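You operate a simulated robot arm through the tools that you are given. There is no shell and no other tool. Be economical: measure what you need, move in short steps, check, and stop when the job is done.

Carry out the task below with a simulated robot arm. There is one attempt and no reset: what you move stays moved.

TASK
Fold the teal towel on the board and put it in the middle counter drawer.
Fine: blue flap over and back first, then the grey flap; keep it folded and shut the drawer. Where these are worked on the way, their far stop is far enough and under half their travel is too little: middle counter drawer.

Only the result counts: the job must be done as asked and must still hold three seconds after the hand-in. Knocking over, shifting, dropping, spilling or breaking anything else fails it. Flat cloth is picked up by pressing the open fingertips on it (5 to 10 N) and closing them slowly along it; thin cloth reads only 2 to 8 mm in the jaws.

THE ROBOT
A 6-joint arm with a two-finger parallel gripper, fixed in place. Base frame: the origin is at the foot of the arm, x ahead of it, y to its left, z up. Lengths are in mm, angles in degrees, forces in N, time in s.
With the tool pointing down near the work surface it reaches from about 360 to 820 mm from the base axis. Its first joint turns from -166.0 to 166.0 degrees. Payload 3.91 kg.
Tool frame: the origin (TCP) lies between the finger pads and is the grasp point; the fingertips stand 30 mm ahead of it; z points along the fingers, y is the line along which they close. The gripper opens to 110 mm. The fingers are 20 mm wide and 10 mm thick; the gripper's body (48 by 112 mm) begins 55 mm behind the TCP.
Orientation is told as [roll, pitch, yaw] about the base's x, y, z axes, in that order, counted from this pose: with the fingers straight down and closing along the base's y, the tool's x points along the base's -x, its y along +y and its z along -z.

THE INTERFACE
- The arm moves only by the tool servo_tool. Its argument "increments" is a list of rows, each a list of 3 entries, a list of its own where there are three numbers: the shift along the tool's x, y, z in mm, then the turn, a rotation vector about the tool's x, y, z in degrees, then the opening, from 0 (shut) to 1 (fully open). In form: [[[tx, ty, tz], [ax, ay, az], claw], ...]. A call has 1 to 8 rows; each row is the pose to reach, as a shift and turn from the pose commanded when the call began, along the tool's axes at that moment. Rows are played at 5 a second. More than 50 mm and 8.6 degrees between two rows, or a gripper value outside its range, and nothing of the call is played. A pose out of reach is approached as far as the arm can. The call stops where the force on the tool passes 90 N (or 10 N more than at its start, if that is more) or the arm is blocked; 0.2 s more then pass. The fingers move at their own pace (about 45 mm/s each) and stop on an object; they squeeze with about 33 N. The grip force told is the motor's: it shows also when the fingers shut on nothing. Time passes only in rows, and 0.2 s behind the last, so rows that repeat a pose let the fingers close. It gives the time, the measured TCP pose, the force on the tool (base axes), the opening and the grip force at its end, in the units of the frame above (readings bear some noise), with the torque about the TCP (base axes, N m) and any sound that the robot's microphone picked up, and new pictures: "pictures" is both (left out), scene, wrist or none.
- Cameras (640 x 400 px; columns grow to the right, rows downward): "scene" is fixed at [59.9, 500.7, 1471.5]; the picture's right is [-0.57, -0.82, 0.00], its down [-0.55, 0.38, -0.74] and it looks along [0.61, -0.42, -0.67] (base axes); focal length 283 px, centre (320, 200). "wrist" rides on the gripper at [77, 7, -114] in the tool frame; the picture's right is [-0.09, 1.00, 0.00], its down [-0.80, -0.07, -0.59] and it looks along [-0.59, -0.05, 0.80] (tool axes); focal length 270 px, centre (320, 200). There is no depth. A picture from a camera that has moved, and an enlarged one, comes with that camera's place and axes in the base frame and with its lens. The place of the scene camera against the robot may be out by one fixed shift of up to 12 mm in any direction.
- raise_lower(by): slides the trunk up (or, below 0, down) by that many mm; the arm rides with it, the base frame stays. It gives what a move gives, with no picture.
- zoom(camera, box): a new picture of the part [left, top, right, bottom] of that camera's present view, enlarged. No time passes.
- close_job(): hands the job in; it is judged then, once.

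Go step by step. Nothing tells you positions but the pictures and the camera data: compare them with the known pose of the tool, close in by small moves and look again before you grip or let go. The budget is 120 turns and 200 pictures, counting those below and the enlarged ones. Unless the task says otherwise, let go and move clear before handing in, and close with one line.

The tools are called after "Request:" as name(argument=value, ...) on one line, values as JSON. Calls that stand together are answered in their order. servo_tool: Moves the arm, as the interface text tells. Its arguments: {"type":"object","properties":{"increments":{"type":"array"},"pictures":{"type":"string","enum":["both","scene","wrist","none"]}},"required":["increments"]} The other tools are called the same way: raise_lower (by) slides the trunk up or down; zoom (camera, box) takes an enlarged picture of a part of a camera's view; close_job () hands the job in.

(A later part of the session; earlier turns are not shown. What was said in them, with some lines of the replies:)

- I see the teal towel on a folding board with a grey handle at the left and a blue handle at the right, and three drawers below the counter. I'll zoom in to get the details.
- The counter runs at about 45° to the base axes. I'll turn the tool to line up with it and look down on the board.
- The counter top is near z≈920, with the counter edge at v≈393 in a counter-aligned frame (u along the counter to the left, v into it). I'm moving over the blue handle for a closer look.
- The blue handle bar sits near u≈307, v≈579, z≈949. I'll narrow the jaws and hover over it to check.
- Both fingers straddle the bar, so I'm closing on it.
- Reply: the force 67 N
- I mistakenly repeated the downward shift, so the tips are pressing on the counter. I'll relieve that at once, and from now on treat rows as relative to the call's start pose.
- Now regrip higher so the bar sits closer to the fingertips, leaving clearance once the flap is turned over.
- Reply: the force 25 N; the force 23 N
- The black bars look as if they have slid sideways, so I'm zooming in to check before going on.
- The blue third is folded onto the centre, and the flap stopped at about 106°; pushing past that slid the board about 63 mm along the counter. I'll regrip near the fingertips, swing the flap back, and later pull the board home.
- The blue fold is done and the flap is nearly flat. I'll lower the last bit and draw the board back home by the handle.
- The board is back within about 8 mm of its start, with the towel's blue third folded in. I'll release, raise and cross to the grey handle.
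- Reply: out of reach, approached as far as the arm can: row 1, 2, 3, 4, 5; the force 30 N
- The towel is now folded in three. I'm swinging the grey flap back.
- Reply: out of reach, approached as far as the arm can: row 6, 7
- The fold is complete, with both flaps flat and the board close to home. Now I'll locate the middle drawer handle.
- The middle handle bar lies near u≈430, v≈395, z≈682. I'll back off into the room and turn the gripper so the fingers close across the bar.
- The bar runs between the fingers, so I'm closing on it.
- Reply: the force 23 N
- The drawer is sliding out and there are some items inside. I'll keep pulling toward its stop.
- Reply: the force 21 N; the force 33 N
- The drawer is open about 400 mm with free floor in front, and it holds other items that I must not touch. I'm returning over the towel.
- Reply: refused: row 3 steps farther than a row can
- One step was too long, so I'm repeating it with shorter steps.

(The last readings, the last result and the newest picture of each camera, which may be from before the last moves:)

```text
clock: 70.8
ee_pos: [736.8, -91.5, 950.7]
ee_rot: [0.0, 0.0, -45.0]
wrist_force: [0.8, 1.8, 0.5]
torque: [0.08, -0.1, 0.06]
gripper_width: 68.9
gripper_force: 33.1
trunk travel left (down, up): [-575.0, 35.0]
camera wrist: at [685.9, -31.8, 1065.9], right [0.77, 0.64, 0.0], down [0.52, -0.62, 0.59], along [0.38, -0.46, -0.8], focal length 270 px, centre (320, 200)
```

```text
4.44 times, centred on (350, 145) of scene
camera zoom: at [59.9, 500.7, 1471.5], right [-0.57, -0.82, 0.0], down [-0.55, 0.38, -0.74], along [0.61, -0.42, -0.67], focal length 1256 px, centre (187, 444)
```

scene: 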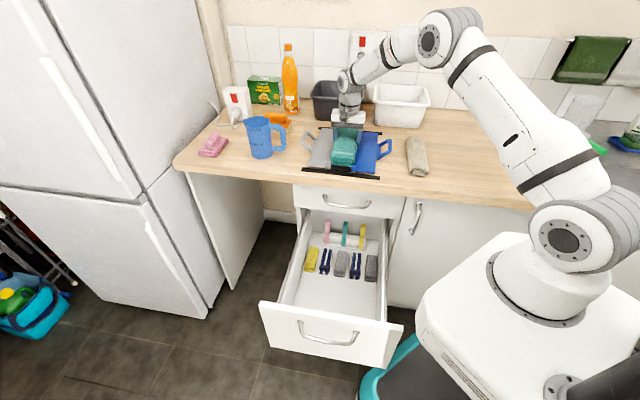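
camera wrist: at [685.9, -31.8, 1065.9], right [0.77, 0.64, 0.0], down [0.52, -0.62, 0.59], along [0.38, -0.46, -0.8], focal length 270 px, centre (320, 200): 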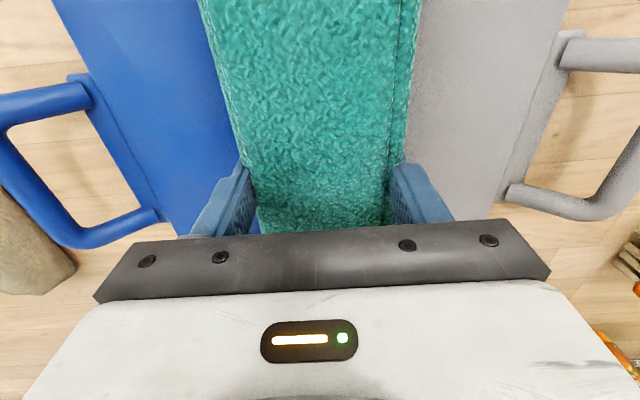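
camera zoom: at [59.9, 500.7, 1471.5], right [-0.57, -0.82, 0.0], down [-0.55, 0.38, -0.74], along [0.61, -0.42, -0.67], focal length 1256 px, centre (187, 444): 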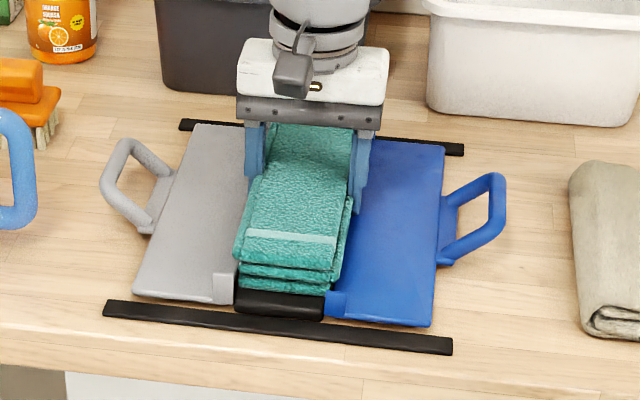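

The jaws hold the folded stack at 69 mm. Lifting slowly.

Request:
servo_tool(increments=[[[0, 0, -5], [0, 0, 0], 0.5], [[0, 0, -12], [0, 0, 0], 0.5], [[0, 0, -22], [0, 0, 0], 0.5], [[0, 0, -34], [0, 0, 0], 0.5], [[0, 0, -46], [0, 0, 0], 0.5]])

Request:
zoom(camera="scene", box=[290, 100, 410, 190])

```text
clock: 72.0
ee_pos: [735.6, -92.4, 999.9]
ee_rot: [0.0, 0.1, -45.1]
wrist_force: [0.5, 0.5, -1.5]
torque: [-0.01, 0.01, 0.02]
gripper_width: 68.9
gripper_force: 33.3
trunk travel left (down, up): [-575.0, 35.0]
camera wrist: at [685.9, -32.2, 1112.8], right [0.77, 0.64, 0.0], down [0.52, -0.62, 0.59], along [0.38, -0.46, -0.8], focal length 270 px, centre (320, 200)
```

scene: 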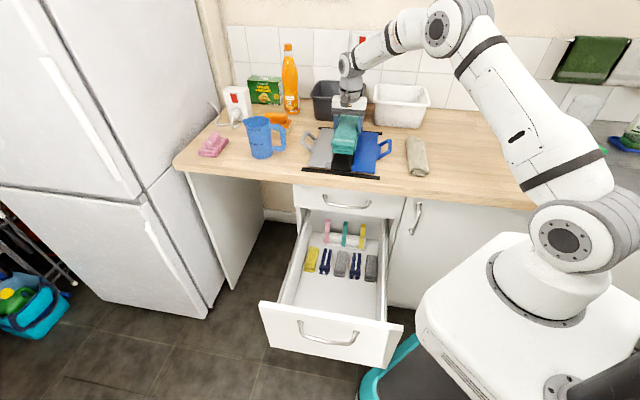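
wrist: 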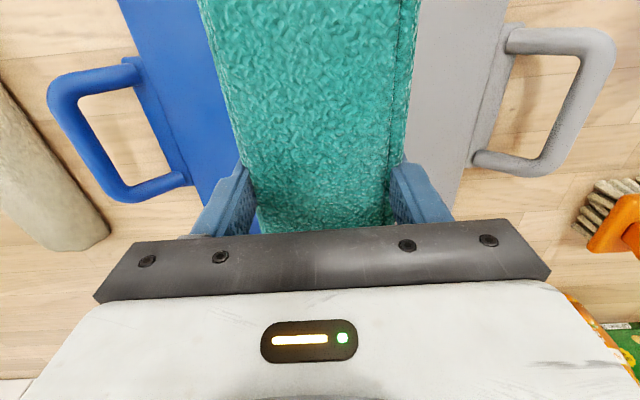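

```text
4.44 times, centred on (350, 145) of scene
camera zoom: at [59.9, 500.7, 1471.5], right [-0.57, -0.82, 0.0], down [-0.55, 0.38, -0.74], along [0.61, -0.42, -0.67], focal length 1256 px, centre (187, 444)
```

zoom: 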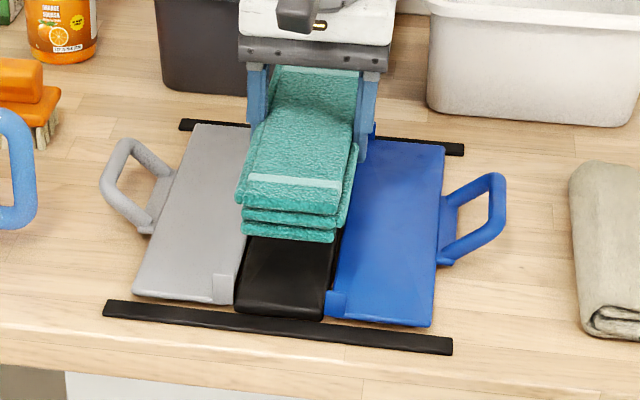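

The towel is held and still folded. I'm carrying it back over the drawer while turning it across.

Request:
servo_tool(increments=[[[5, 0, -20], [0, 0, 0], 0.5], [[25, 0, -45], [0, 0, 0], 0.5], [[55, 0, -60], [0, 0, 0], 0.5], [[90, 0, -60], [0, 0, 0], 0.5], [[128, 0, -60], [0, 0, 0], 0.5], [[166, 0, -60], [0, 0, 0], 0.5], [[204, 0, -60], [0, 0, 0], 0.5], [[240, 0, -60], [0, 0, 0], 0.5]], pictures="none")

Request:
servo_tool(increments=[[[35, -3, 0], [0, 0, -4], 0.5], [[70, -6, 0], [0, 0, -10], 0.5], [[105, -9, 0], [0, 0, -17], 0.5], [[140, -11, 0], [0, 0, -24], 0.5], [[165, -13, 0], [0, 0, -31], 0.5], [[175, -13, 0], [0, 0, -38], 0.5], [[180, -13, 0], [0, 0, -45], 0.5]])

```text
clock: 73.8
ee_pos: [566.0, 79.0, 1059.9]
ee_rot: [-0.1, 0.0, -45.1]
wrist_force: [-0.1, 0.4, -1.2]
torque: [-0.01, -0.03, 0.03]
gripper_width: 69.0
gripper_force: 32.3
trunk travel left (down, up): [-575.0, 35.0]
```

```text
clock: 75.4
ee_pos: [430.3, 195.6, 1059.7]
ee_rot: [0.0, -0.1, 0.2]
wrist_force: [-0.2, 0.6, -1.8]
torque: [0.02, -0.05, -0.01]
gripper_width: 68.9
gripper_force: 32.8
trunk travel left (down, up): [-575.0, 35.0]
camera wrist: at [352.2, 203.4, 1172.4], right [0.09, 1.0, 0.0], down [0.8, -0.07, 0.59], along [0.59, -0.05, -0.8], focal length 270 px, centre (320, 200)
```

scene: 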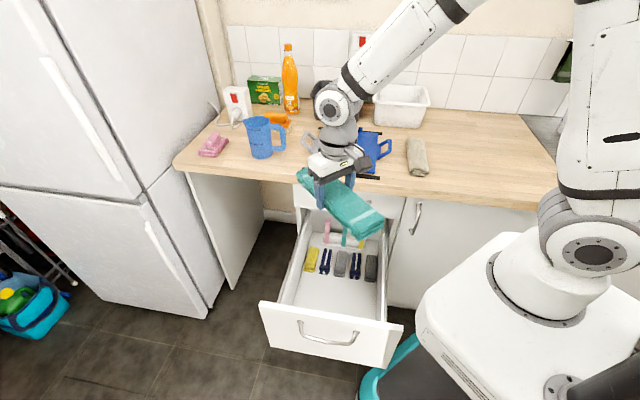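
wrist: 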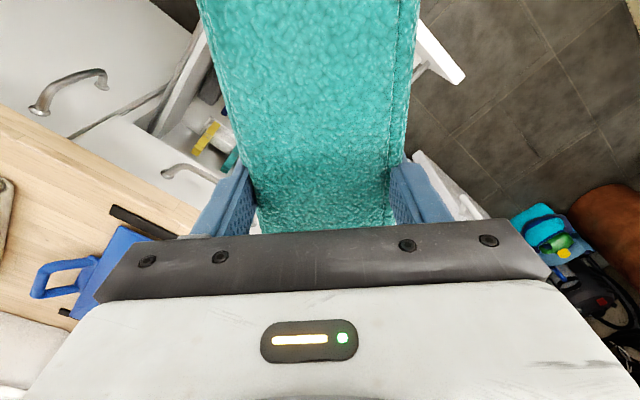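

Request:
servo_tool(increments=[[[2, 0, 0], [0, 0, -6], 0.5], [[4, 0, 0], [0, 0, -13], 0.5], [[6, -1, 0], [0, 0, -20], 0.5], [[8, -2, 0], [0, 0, -27], 0.5], [[9, -2, 0], [0, 0, -34], 0.5], [[9, -2, 0], [0, 0, -40], 0.5], [[9, -2, 0], [0, 0, -45], 0.5]], pictures="none")

Request:
raise_lower(by=-260)

Request:
servo_tool(increments=[[[0, 0, 0], [0, 0, 0], 0.5]])

```text
clock: 77.0
ee_pos: [421.8, 194.0, 1058.7]
ee_rot: [0.1, -0.1, 45.2]
wrist_force: [-0.5, -0.2, -1.5]
torque: [-0.01, 0.01, 0.02]
gripper_width: 68.7
gripper_force: 32.5
trunk travel left (down, up): [-575.0, 35.0]
```

```text
clock: 79.6
ee_pos: [420.5, 194.1, 799.1]
ee_rot: [0.0, -0.1, 45.0]
wrist_force: [-0.1, -0.3, -1.9]
torque: [0.01, 0.0, 0.01]
gripper_width: 68.5
gripper_force: 33.3
trunk travel left (down, up): [-315.0, 295.0]
```

```text
clock: 80.0
ee_pos: [421.0, 193.8, 798.7]
ee_rot: [0.0, 0.0, 44.9]
wrist_force: [1.0, 0.5, -1.4]
torque: [0.02, 0.01, 0.04]
gripper_width: 68.9
gripper_force: 32.9
trunk travel left (down, up): [-315.0, 295.0]
camera wrist: at [361.1, 144.9, 912.3], right [-0.64, 0.77, 0.0], down [0.62, 0.52, 0.59], along [0.46, 0.38, -0.8], focal length 270 px, centre (320, 200)
```

scene: 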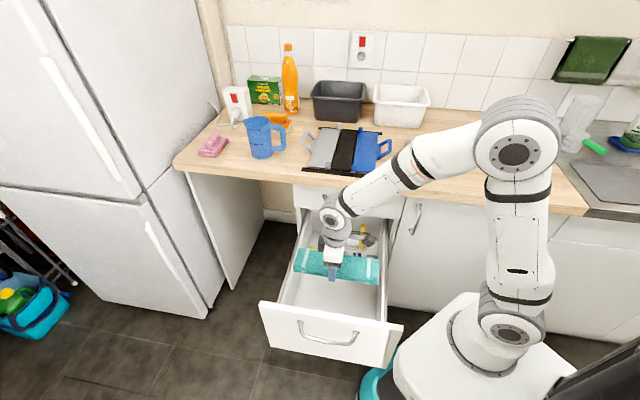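
wrist: 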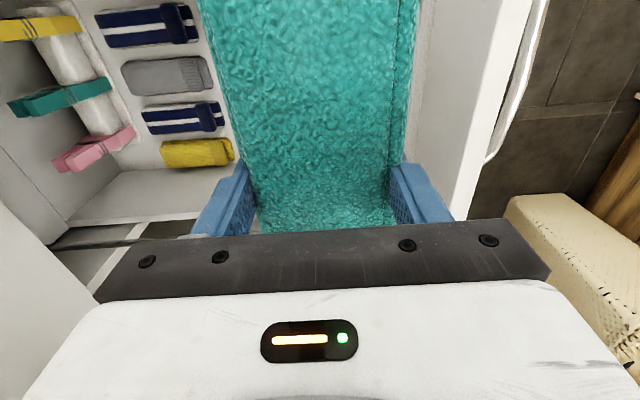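

Clear so far: the towel lies across the drawer's empty front half, in front of the items. I'll lower further.

Request:
raise_lower(by=-180)

Request:
servo_tool(increments=[[[0, 0, 0], [0, 0, 0], 0.5]])

```text
clock: 82.0
ee_pos: [420.9, 194.8, 618.4]
ee_rot: [0.1, -0.1, 45.0]
wrist_force: [-0.1, -0.7, -2.1]
torque: [0.0, -0.01, 0.02]
gripper_width: 68.6
gripper_force: 32.7
trunk travel left (down, up): [-135.0, 475.0]
```

```text
clock: 82.4
ee_pos: [421.3, 196.4, 619.4]
ee_rot: [0.0, 0.0, 44.9]
wrist_force: [0.4, -0.3, -1.8]
torque: [-0.01, 0.0, -0.01]
gripper_width: 68.7
gripper_force: 33.3
trunk travel left (down, up): [-135.0, 475.0]
camera wrist: at [361.1, 144.9, 732.3], right [-0.64, 0.77, 0.0], down [0.62, 0.52, 0.59], along [0.46, 0.38, -0.8], focal length 270 px, centre (320, 200)
```

scene: 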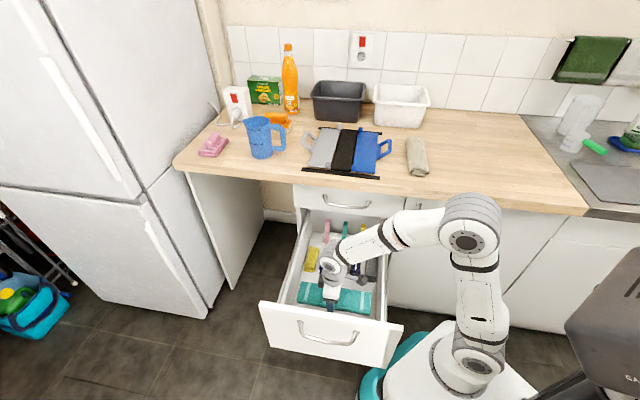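
wrist: 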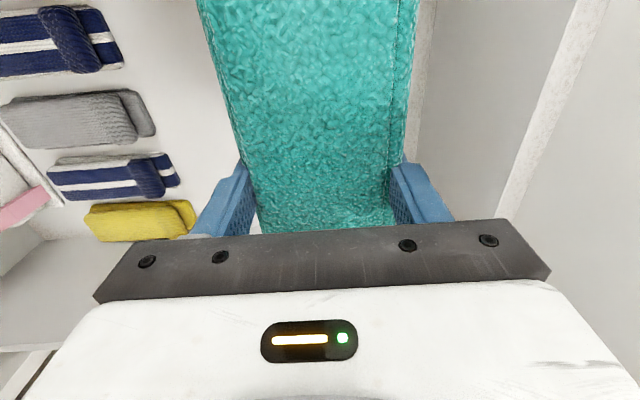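

Request:
servo_tool(increments=[[[0, 0, 25], [0, 0, 0], 0.5], [[0, 0, 50], [0, 0, 0], 0.5], [[0, 0, 75], [0, 0, 0], 0.5], [[0, 0, 95], [0, 0, 0], 0.5], [[0, 0, 100], [0, 0, 0], 0.5]])

Request:
zoom(camera="scene", box=[250, 190, 420, 360])

```text
clock: 83.6
ee_pos: [422.2, 194.8, 517.4]
ee_rot: [0.0, 0.1, 45.0]
wrist_force: [0.4, -0.2, -1.0]
torque: [0.0, -0.03, 0.03]
gripper_width: 68.8
gripper_force: 33.1
trunk travel left (down, up): [-135.0, 475.0]
camera wrist: at [361.5, 145.4, 632.1], right [-0.64, 0.77, 0.0], down [0.62, 0.52, 0.59], along [0.46, 0.38, -0.8], focal length 270 px, centre (320, 200)
```

scene: 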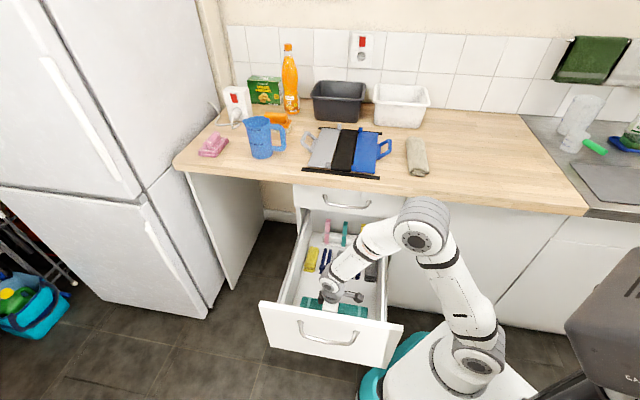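
wrist: 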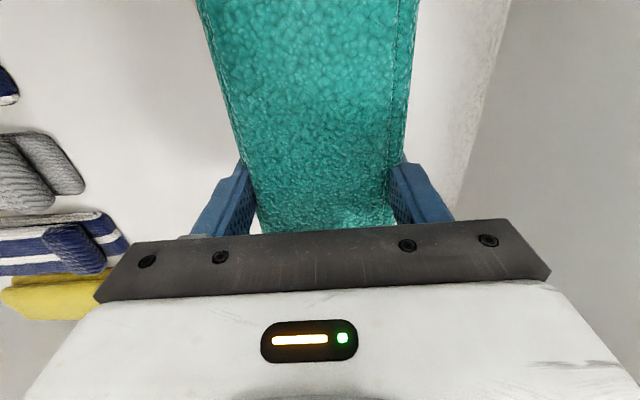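

```text
2.35 times, centred on (335, 275) of scene
camera zoom: at [59.9, 500.7, 1471.5], right [-0.57, -0.82, 0.0], down [-0.55, 0.38, -0.74], along [0.61, -0.42, -0.67], focal length 665 px, centre (285, 24)
```

zoom: 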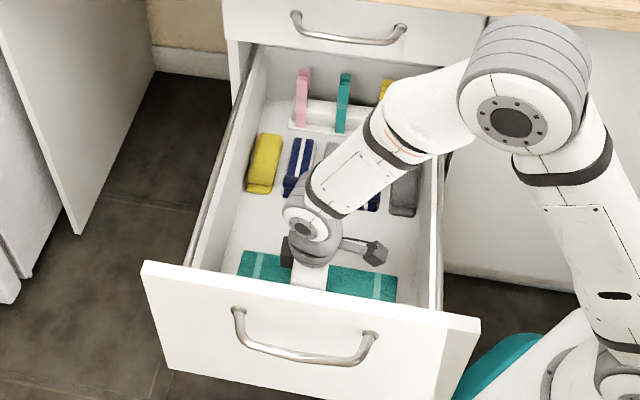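

Request:
servo_tool(increments=[[[0, 0, 6], [0, 0, 0], 0.5], [[0, 0, 12], [0, 0, 0], 0.5], [[0, 0, 18], [0, 0, 0], 0.5], [[0, 0, 22], [0, 0, 0], 0.5]], pictures="wrist")

```text
clock: 84.6
ee_pos: [420.3, 193.2, 502.3]
ee_rot: [-0.1, -0.5, 45.0]
wrist_force: [-7.7, -7.5, 83.2]
torque: [0.79, 3.77, 0.36]
gripper_width: 68.6
gripper_force: 33.5
trunk travel left (down, up): [-135.0, 475.0]
camera wrist: at [360.1, 144.4, 615.6], right [-0.64, 0.77, 0.0], down [0.61, 0.51, 0.6], along [0.46, 0.39, -0.8], focal length 270 px, centre (320, 200)
```

wrist: 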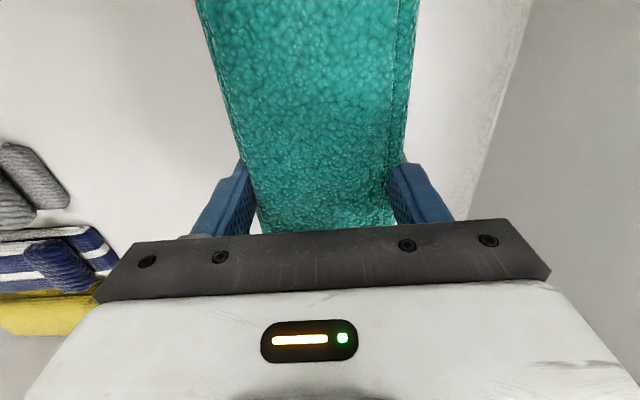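

Contact with the drawer floor. I'll ease off and then release.

Request:
servo_tool(increments=[[[0, 0, -5], [0, 0, 0], 0.5], [[0, 0, -9], [0, 0, 0], 0.5], [[0, 0, -9], [0, 0, 0], 0.7], [[0, 0, -9], [0, 0, 0], 0.85], [[0, 0, -9], [0, 0, 0], 0.95], [[0, 0, -9], [0, 0, 0], 0.95]])

Request:
zoom(camera="scene", box=[250, 190, 420, 360])

```text
clock: 86.0
ee_pos: [420.0, 193.9, 504.9]
ee_rot: [-0.1, 0.0, 44.9]
wrist_force: [1.1, 0.6, 0.0]
torque: [0.0, 0.0, -0.02]
gripper_width: 104.3
gripper_force: 0.0
trunk travel left (down, up): [-135.0, 475.0]
camera wrist: at [361.1, 144.7, 619.1], right [-0.64, 0.77, 0.0], down [0.62, 0.52, 0.59], along [0.46, 0.38, -0.8], focal length 270 px, centre (320, 200)
```

scene: 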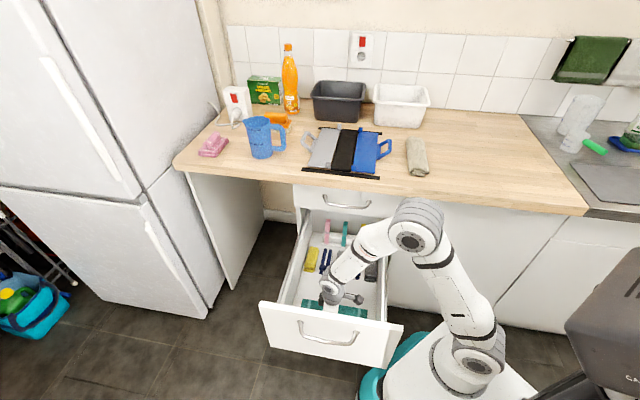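
wrist: 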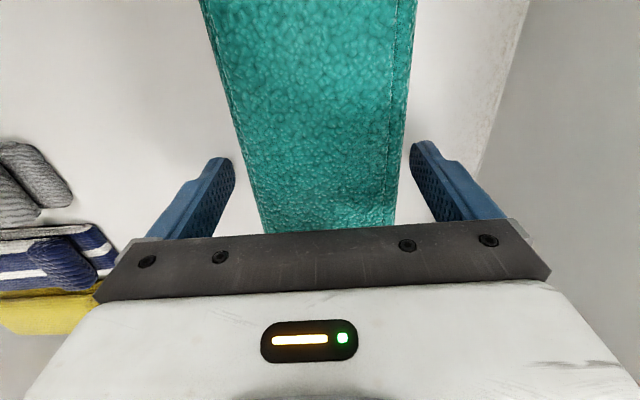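

```text
2.35 times, centred on (335, 275) of scene
camera zoom: at [59.9, 500.7, 1471.5], right [-0.57, -0.82, 0.0], down [-0.55, 0.38, -0.74], along [0.61, -0.42, -0.67], focal length 665 px, centre (285, 24)
```

zoom: 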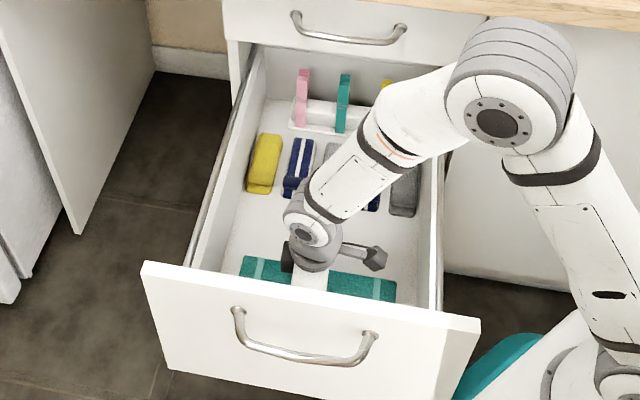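

Released cleanly. I'll lift straight up, first with the arm and then with the trunk.

Request:
servo_tool(increments=[[[0, 0, -15], [0, 0, 0], 0.95], [[0, 0, -40], [0, 0, 0], 0.95], [[0, 0, -70], [0, 0, 0], 0.95], [[0, 0, -100], [0, 0, 0], 0.95]], pictures="none")

Request:
raise_lower(by=190)

Request:
servo_tool(increments=[[[0, 0, -20], [0, 0, 0], 0.95]])

```text
clock: 87.0
ee_pos: [422.1, 194.6, 605.2]
ee_rot: [0.0, 0.1, 45.1]
wrist_force: [0.7, 0.0, -0.8]
torque: [-0.02, 0.03, 0.0]
gripper_width: 104.5
gripper_force: 0.0
trunk travel left (down, up): [-135.0, 475.0]
```

```text
clock: 89.1
ee_pos: [421.7, 193.7, 795.6]
ee_rot: [0.0, 0.0, 45.0]
wrist_force: [-0.6, 0.6, -0.3]
torque: [0.0, -0.01, 0.03]
gripper_width: 104.5
gripper_force: 0.1
trunk travel left (down, up): [-325.0, 285.0]
```

```text
clock: 89.5
ee_pos: [422.2, 193.8, 816.9]
ee_rot: [0.0, 0.1, 45.0]
wrist_force: [0.1, -0.4, -0.2]
torque: [-0.01, 0.04, 0.03]
gripper_width: 104.5
gripper_force: 0.0
trunk travel left (down, up): [-325.0, 285.0]
camera wrist: at [362.0, 144.9, 929.9], right [-0.64, 0.77, 0.0], down [0.62, 0.52, 0.59], along [0.46, 0.38, -0.8], focal length 270 px, centre (320, 200)
```

scene: 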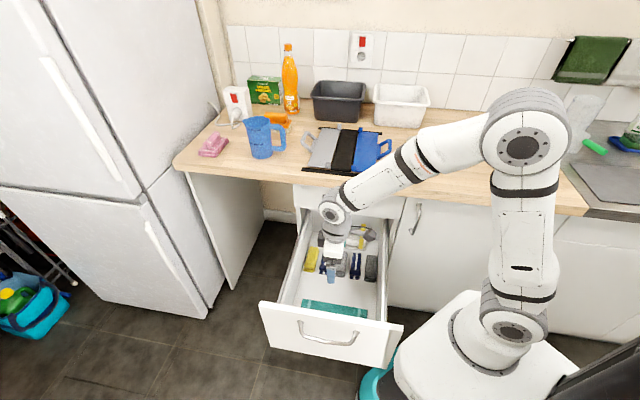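
wrist: 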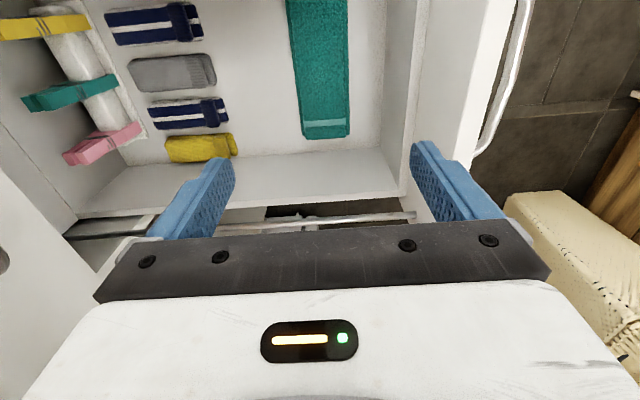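

The towel lies neatly folded in the drawer. Next I'll move in front of the handle to push the drawer shut, reversing the earlier path.

Request:
servo_tool(increments=[[[1, 40, -15], [0, 0, 0], 0.7], [[2, 80, -35], [0, 0, 0], 0.5], [[3, 120, -50], [5, 0, 0], 0.3], [[4, 160, -50], [12, 0, 0], 0.3], [[5, 200, -50], [19, 0, 0], 0.3], [[5, 234, -50], [26, 0, 0], 0.3], [[5, 234, -40], [33, 0, 0], 0.3], [[5, 234, -30], [40, 0, 0], 0.3]], pictures="none")

Request:
servo_tool(increments=[[[0, 0, 0], [6, 0, 0], 0.3], [[0, 0, 0], [12, 0, 0], 0.3], [[0, 0, 0], [12, 0, 0], 0.3]])

```text
clock: 91.3
ee_pos: [252.5, 357.6, 846.2]
ee_rot: [-40.1, 0.0, 45.2]
wrist_force: [0.7, -0.2, 0.5]
torque: [0.05, -0.01, 0.0]
gripper_width: 33.1
gripper_force: 0.1
trunk travel left (down, up): [-325.0, 285.0]
```

```text
clock: 92.1
ee_pos: [251.9, 355.6, 847.2]
ee_rot: [-52.1, -0.1, 45.0]
wrist_force: [-0.4, -0.2, -0.1]
torque: [0.02, 0.02, 0.02]
gripper_width: 33.0
gripper_force: 0.2
trunk travel left (down, up): [-325.0, 285.0]
camera wrist: at [130.0, 368.8, 910.1], right [-0.37, 0.49, -0.79], down [0.26, 0.87, 0.42], along [0.89, -0.05, -0.45], focal length 270 px, centre (320, 200)
```

scene: 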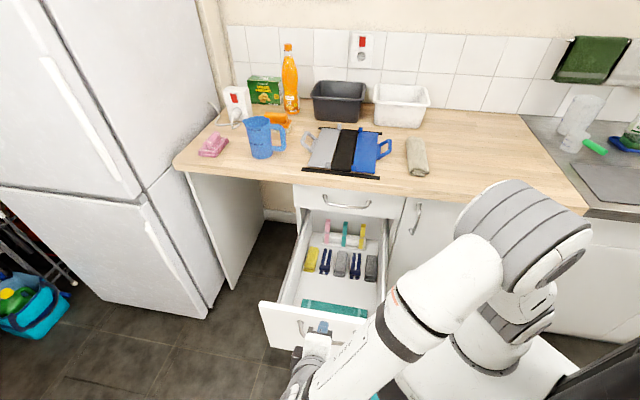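
wrist: 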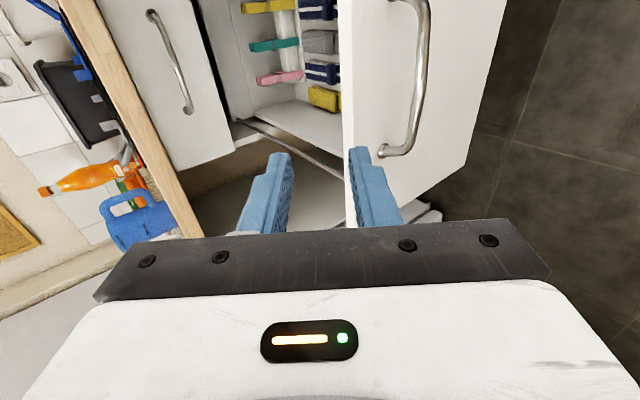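

Request:
servo_tool(increments=[[[0, 24, 19], [0, 0, 0], 0.3], [[0, 48, 37], [0, 0, 0], 0.3], [[0, 72, 54], [0, 0, 0], 0.3], [[0, 97, 72], [0, 0, 0], 0.3], [[0, 97, 92], [0, 0, 0], 0.3], [[0, 97, 92], [0, 0, 0], 0.28]], pictures="wrist")

```text
clock: 93.5
ee_pos: [262.0, 346.5, 712.9]
ee_rot: [-52.1, -0.1, 45.0]
wrist_force: [0.6, 0.0, 0.2]
torque: [0.06, -0.01, 0.01]
gripper_width: 31.0
gripper_force: 0.0
trunk travel left (down, up): [-325.0, 285.0]
camera wrist: at [139.5, 359.1, 776.9], right [-0.37, 0.5, -0.78], down [0.27, 0.87, 0.42], along [0.89, -0.05, -0.45], focal length 270 px, centre (320, 200)
```

wrist: 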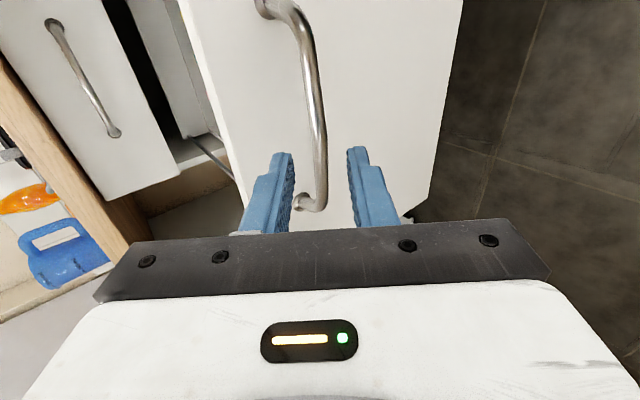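

Request:
servo_tool(increments=[[[0, 1, 14], [0, 0, 0], 0.28], [[0, 1, 28], [0, 0, 0], 0.28], [[0, 1, 40], [0, 0, 0], 0.28], [[0, 1, 40], [0, 0, 0], 0.1], [[0, 1, 40], [0, 0, 0], 0.0], [[0, 1, 40], [0, 0, 0], 0.0], [[0, 1, 40], [0, 0, 0], 0.0]], pictures="wrist")

```text
clock: 95.1
ee_pos: [282.0, 324.9, 687.4]
ee_rot: [-52.0, -0.1, 45.0]
wrist_force: [1.8, -0.2, 16.4]
torque: [-0.11, -0.46, -0.44]
gripper_width: 11.3
gripper_force: 44.7
trunk travel left (down, up): [-325.0, 285.0]
camera wrist: at [160.7, 337.2, 752.5], right [-0.37, 0.5, -0.79], down [0.26, 0.87, 0.42], along [0.89, -0.05, -0.45], focal length 270 px, centre (320, 200)
```

wrist: 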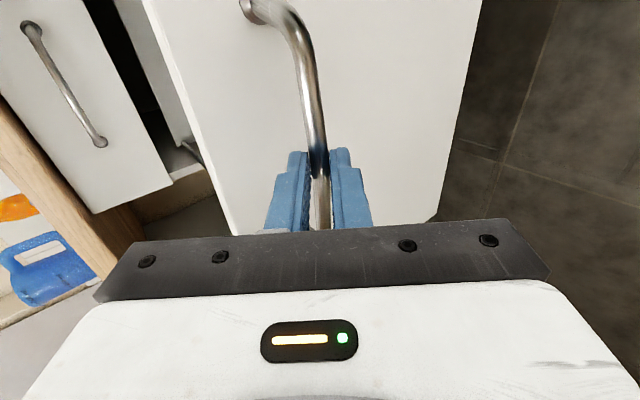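

Request:
servo_tool(increments=[[[0, -7, 9], [0, 0, 0], 0], [[0, -19, 24], [0, 0, 0], 0], [[0, -32, 41], [0, 0, 0], 0], [[0, -45, 58], [0, 0, 0], 0], [[0, -58, 75], [0, 0, 0], 0], [[0, -71, 92], [0, 0, 0], 0], [[0, -84, 109], [0, 0, 0], 0], [[0, -97, 125], [0, 0, 0], 0]], pictures="none")

Request:
servo_tool(increments=[[[0, -11, 14], [0, 0, 0], 0], [[0, -24, 31], [0, 0, 0], 0], [[0, -37, 48], [0, 0, 0], 0], [[0, -50, 65], [0, 0, 0], 0], [[0, -63, 81], [0, 0, 0], 0], [[0, -76, 98], [0, 0, 0], 0], [[0, -89, 115], [0, 0, 0], 0], [[0, -102, 131], [0, 0, 0], 0]])

```text
clock: 96.9
ee_pos: [395.6, 211.9, 687.5]
ee_rot: [-52.1, -0.1, 45.2]
wrist_force: [2.6, 2.2, 29.8]
torque: [-0.06, -0.77, 0.02]
gripper_width: 11.4
gripper_force: 45.7
trunk travel left (down, up): [-325.0, 285.0]
```

```text
clock: 98.7
ee_pos: [512.2, 94.8, 687.6]
ee_rot: [-52.4, -0.2, 45.0]
wrist_force: [3.7, 1.8, 41.4]
torque: [-0.31, -0.99, 0.02]
gripper_width: 11.4
gripper_force: 45.3
trunk travel left (down, up): [-325.0, 285.0]
camera wrist: at [389.9, 107.8, 751.5], right [-0.37, 0.49, -0.79], down [0.26, 0.87, 0.42], along [0.89, -0.05, -0.45], focal length 270 px, centre (320, 200)
```

scene: 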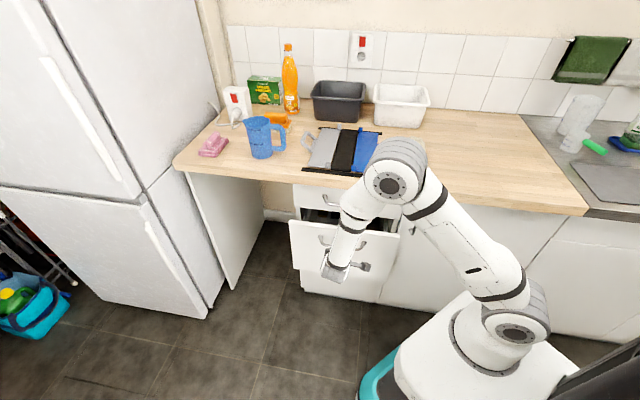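
wrist: 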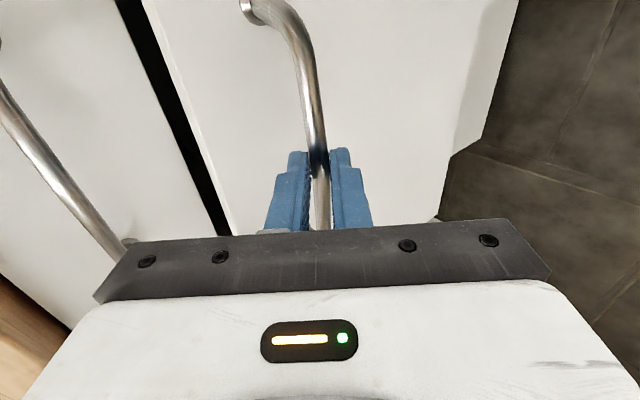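

Request:
servo_tool(increments=[[[0, -12, 10], [0, 0, 0], 0], [[0, -23, 25], [0, 0, 0], 0], [[0, -34, 40], [0, 0, 0], 0], [[0, -45, 54], [0, 0, 0], 0], [[0, -52, 63], [0, 0, 0], 0], [[0, -57, 69], [0, 0, 0], 0], [[0, -59, 72], [0, 0, 0], 0]])

Request:
zoom(camera="scene", box=[270, 175, 430, 310])

```text
clock: 100.3
ee_pos: [574.2, 32.7, 686.4]
ee_rot: [-51.5, 0.2, 45.2]
wrist_force: [-34.6, 35.2, -7.3]
torque: [0.98, 0.23, 0.19]
gripper_width: 11.5
gripper_force: 44.9
trunk travel left (down, up): [-325.0, 285.0]
camera wrist: at [452.5, 44.7, 751.4], right [-0.38, 0.5, -0.78], down [0.27, 0.87, 0.42], along [0.89, -0.05, -0.46], focal length 270 px, centre (320, 200)
```

scene: 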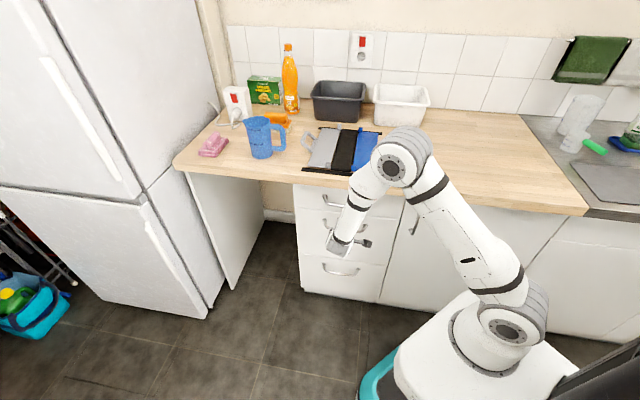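
wrist: 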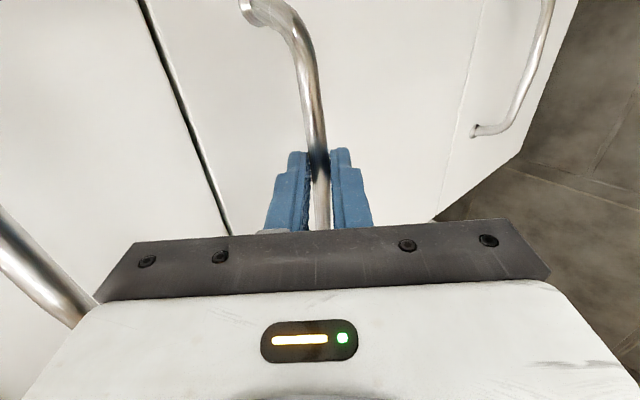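

```text
2.96 times, centred on (350, 242) of scene
camera zoom: at [59.9, 500.7, 1471.5], right [-0.57, -0.82, 0.0], down [-0.55, 0.38, -0.74], along [0.61, -0.42, -0.67], focal length 837 px, centre (231, 74)
```

zoom: 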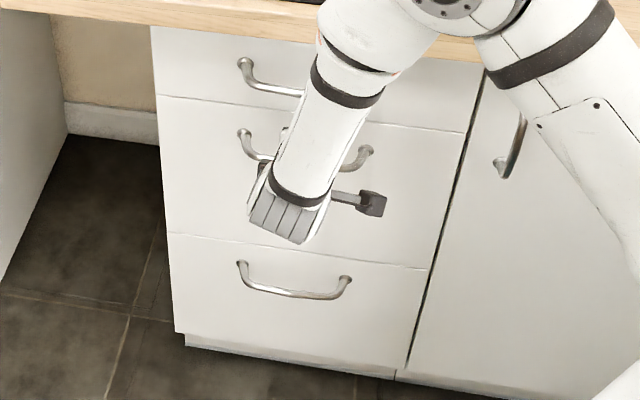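

The drawer is against its closed stop. I'm releasing and backing away.

Request:
servo_tool(increments=[[[0, 1.5, -2], [0, 0, 0], 0], [[0, 1.5, -2], [0, 0, 0], 0.22], [[0, 1.5, -2], [0, 0, 0], 0.26], [[0, 1.5, -15], [0, 0, 0], 0.26], [[0, 1.5, -35], [0, 0, 0], 0.3], [[0, 1.5, -65], [0, 0, 0], 0.3], [[0, 10, -100], [0, 0, 0], 0.3], [[0, 20, -140], [0, 0, 0], 0.3]])

Request:
servo_tool(increments=[[[0, 20, -35], [0, 0, 0], 0.3], [[0, 40, -70], [0, 0, 0], 0.3], [[0, 60, -100], [0, 0, 0], 0.3]])

Request:
zoom(camera="scene", box=[270, 175, 430, 310])

Request:
zoom(camera="scene", box=[200, 60, 440, 200])

```text
clock: 102.1
ee_pos: [492.1, 118.0, 759.3]
ee_rot: [-52.1, 0.0, 45.1]
wrist_force: [0.1, 0.8, 0.5]
torque: [-0.04, 0.04, 0.01]
gripper_width: 33.1
gripper_force: 0.1
trunk travel left (down, up): [-325.0, 285.0]
camera wrist: at [369.7, 130.2, 823.6], right [-0.37, 0.5, -0.78], down [0.27, 0.87, 0.42], along [0.89, -0.05, -0.45], focal length 270 px, centre (320, 200)
```

scene: 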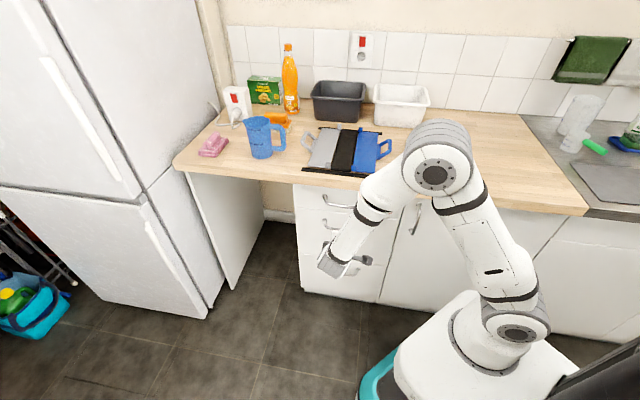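
wrist: 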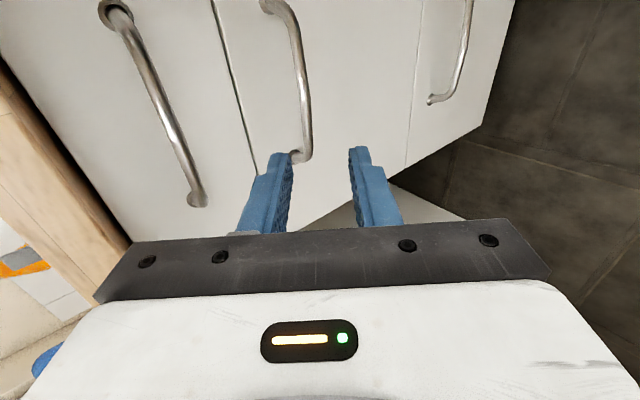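

```text
clock: 102.9
ee_pos: [409.1, 200.3, 773.7]
ee_rot: [-52.0, 0.0, 44.9]
wrist_force: [-0.1, 0.3, 0.0]
torque: [0.01, 0.0, -0.01]
gripper_width: 33.2
gripper_force: 0.1
trunk travel left (down, up): [-325.0, 285.0]
camera wrist: at [287.4, 211.8, 838.2], right [-0.37, 0.5, -0.78], down [0.27, 0.87, 0.42], along [0.89, -0.05, -0.45], focal length 270 px, centre (320, 200)
```

scene: 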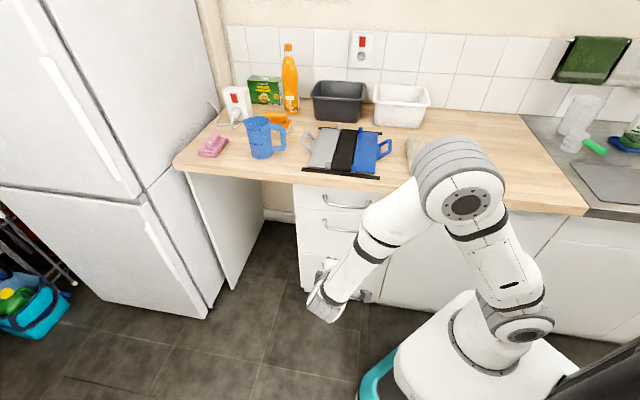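
wrist: 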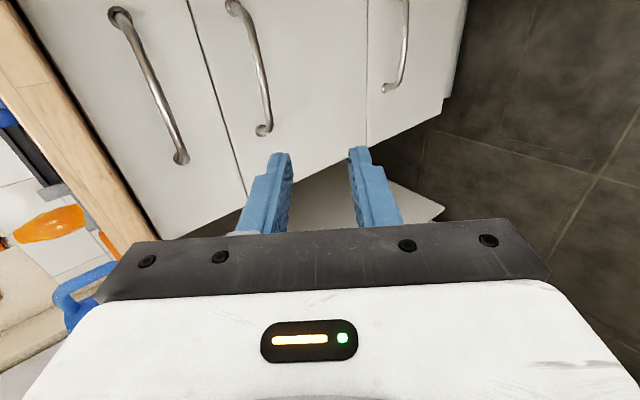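

```text
2.96 times, centred on (350, 242) of scene
camera zoom: at [59.9, 500.7, 1471.5], right [-0.57, -0.82, 0.0], down [-0.55, 0.38, -0.74], along [0.61, -0.42, -0.67], focal length 837 px, centre (231, 74)
```

zoom: 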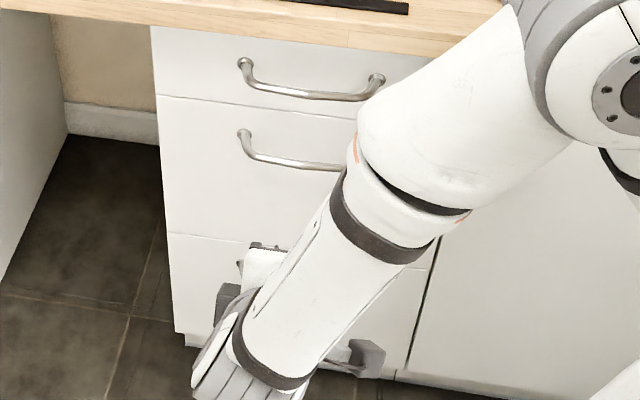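

```text
2.67 times, centred on (320, 130) of scene
camera zoom: at [59.9, 500.7, 1471.5], right [-0.57, -0.82, 0.0], down [-0.55, 0.38, -0.74], along [0.61, -0.42, -0.67], focal length 754 px, centre (320, 387)
```

zoom: 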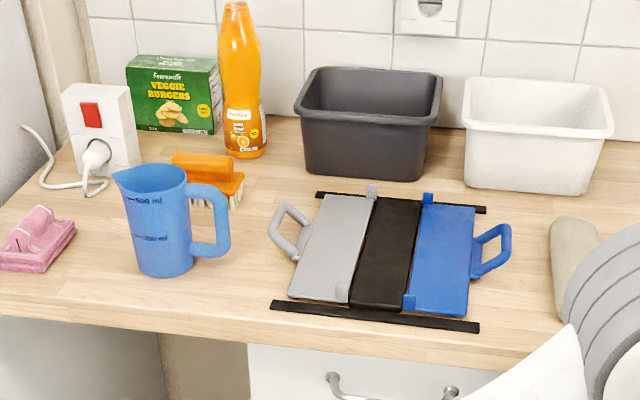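

The drawer is shut flush, the gripper is clear, and everything on the counter is standing where it was. Handing in.

Request:
close_job()

```text
The job is handed in.
```

The teal towel is folded (blue flap over and back first, then grey) and lies in the middle counter drawer, which is shut. The folding board slid about 63 mm along the counter during the blue fold. I pulled it back to within roughly 5–10 mm of where it started.
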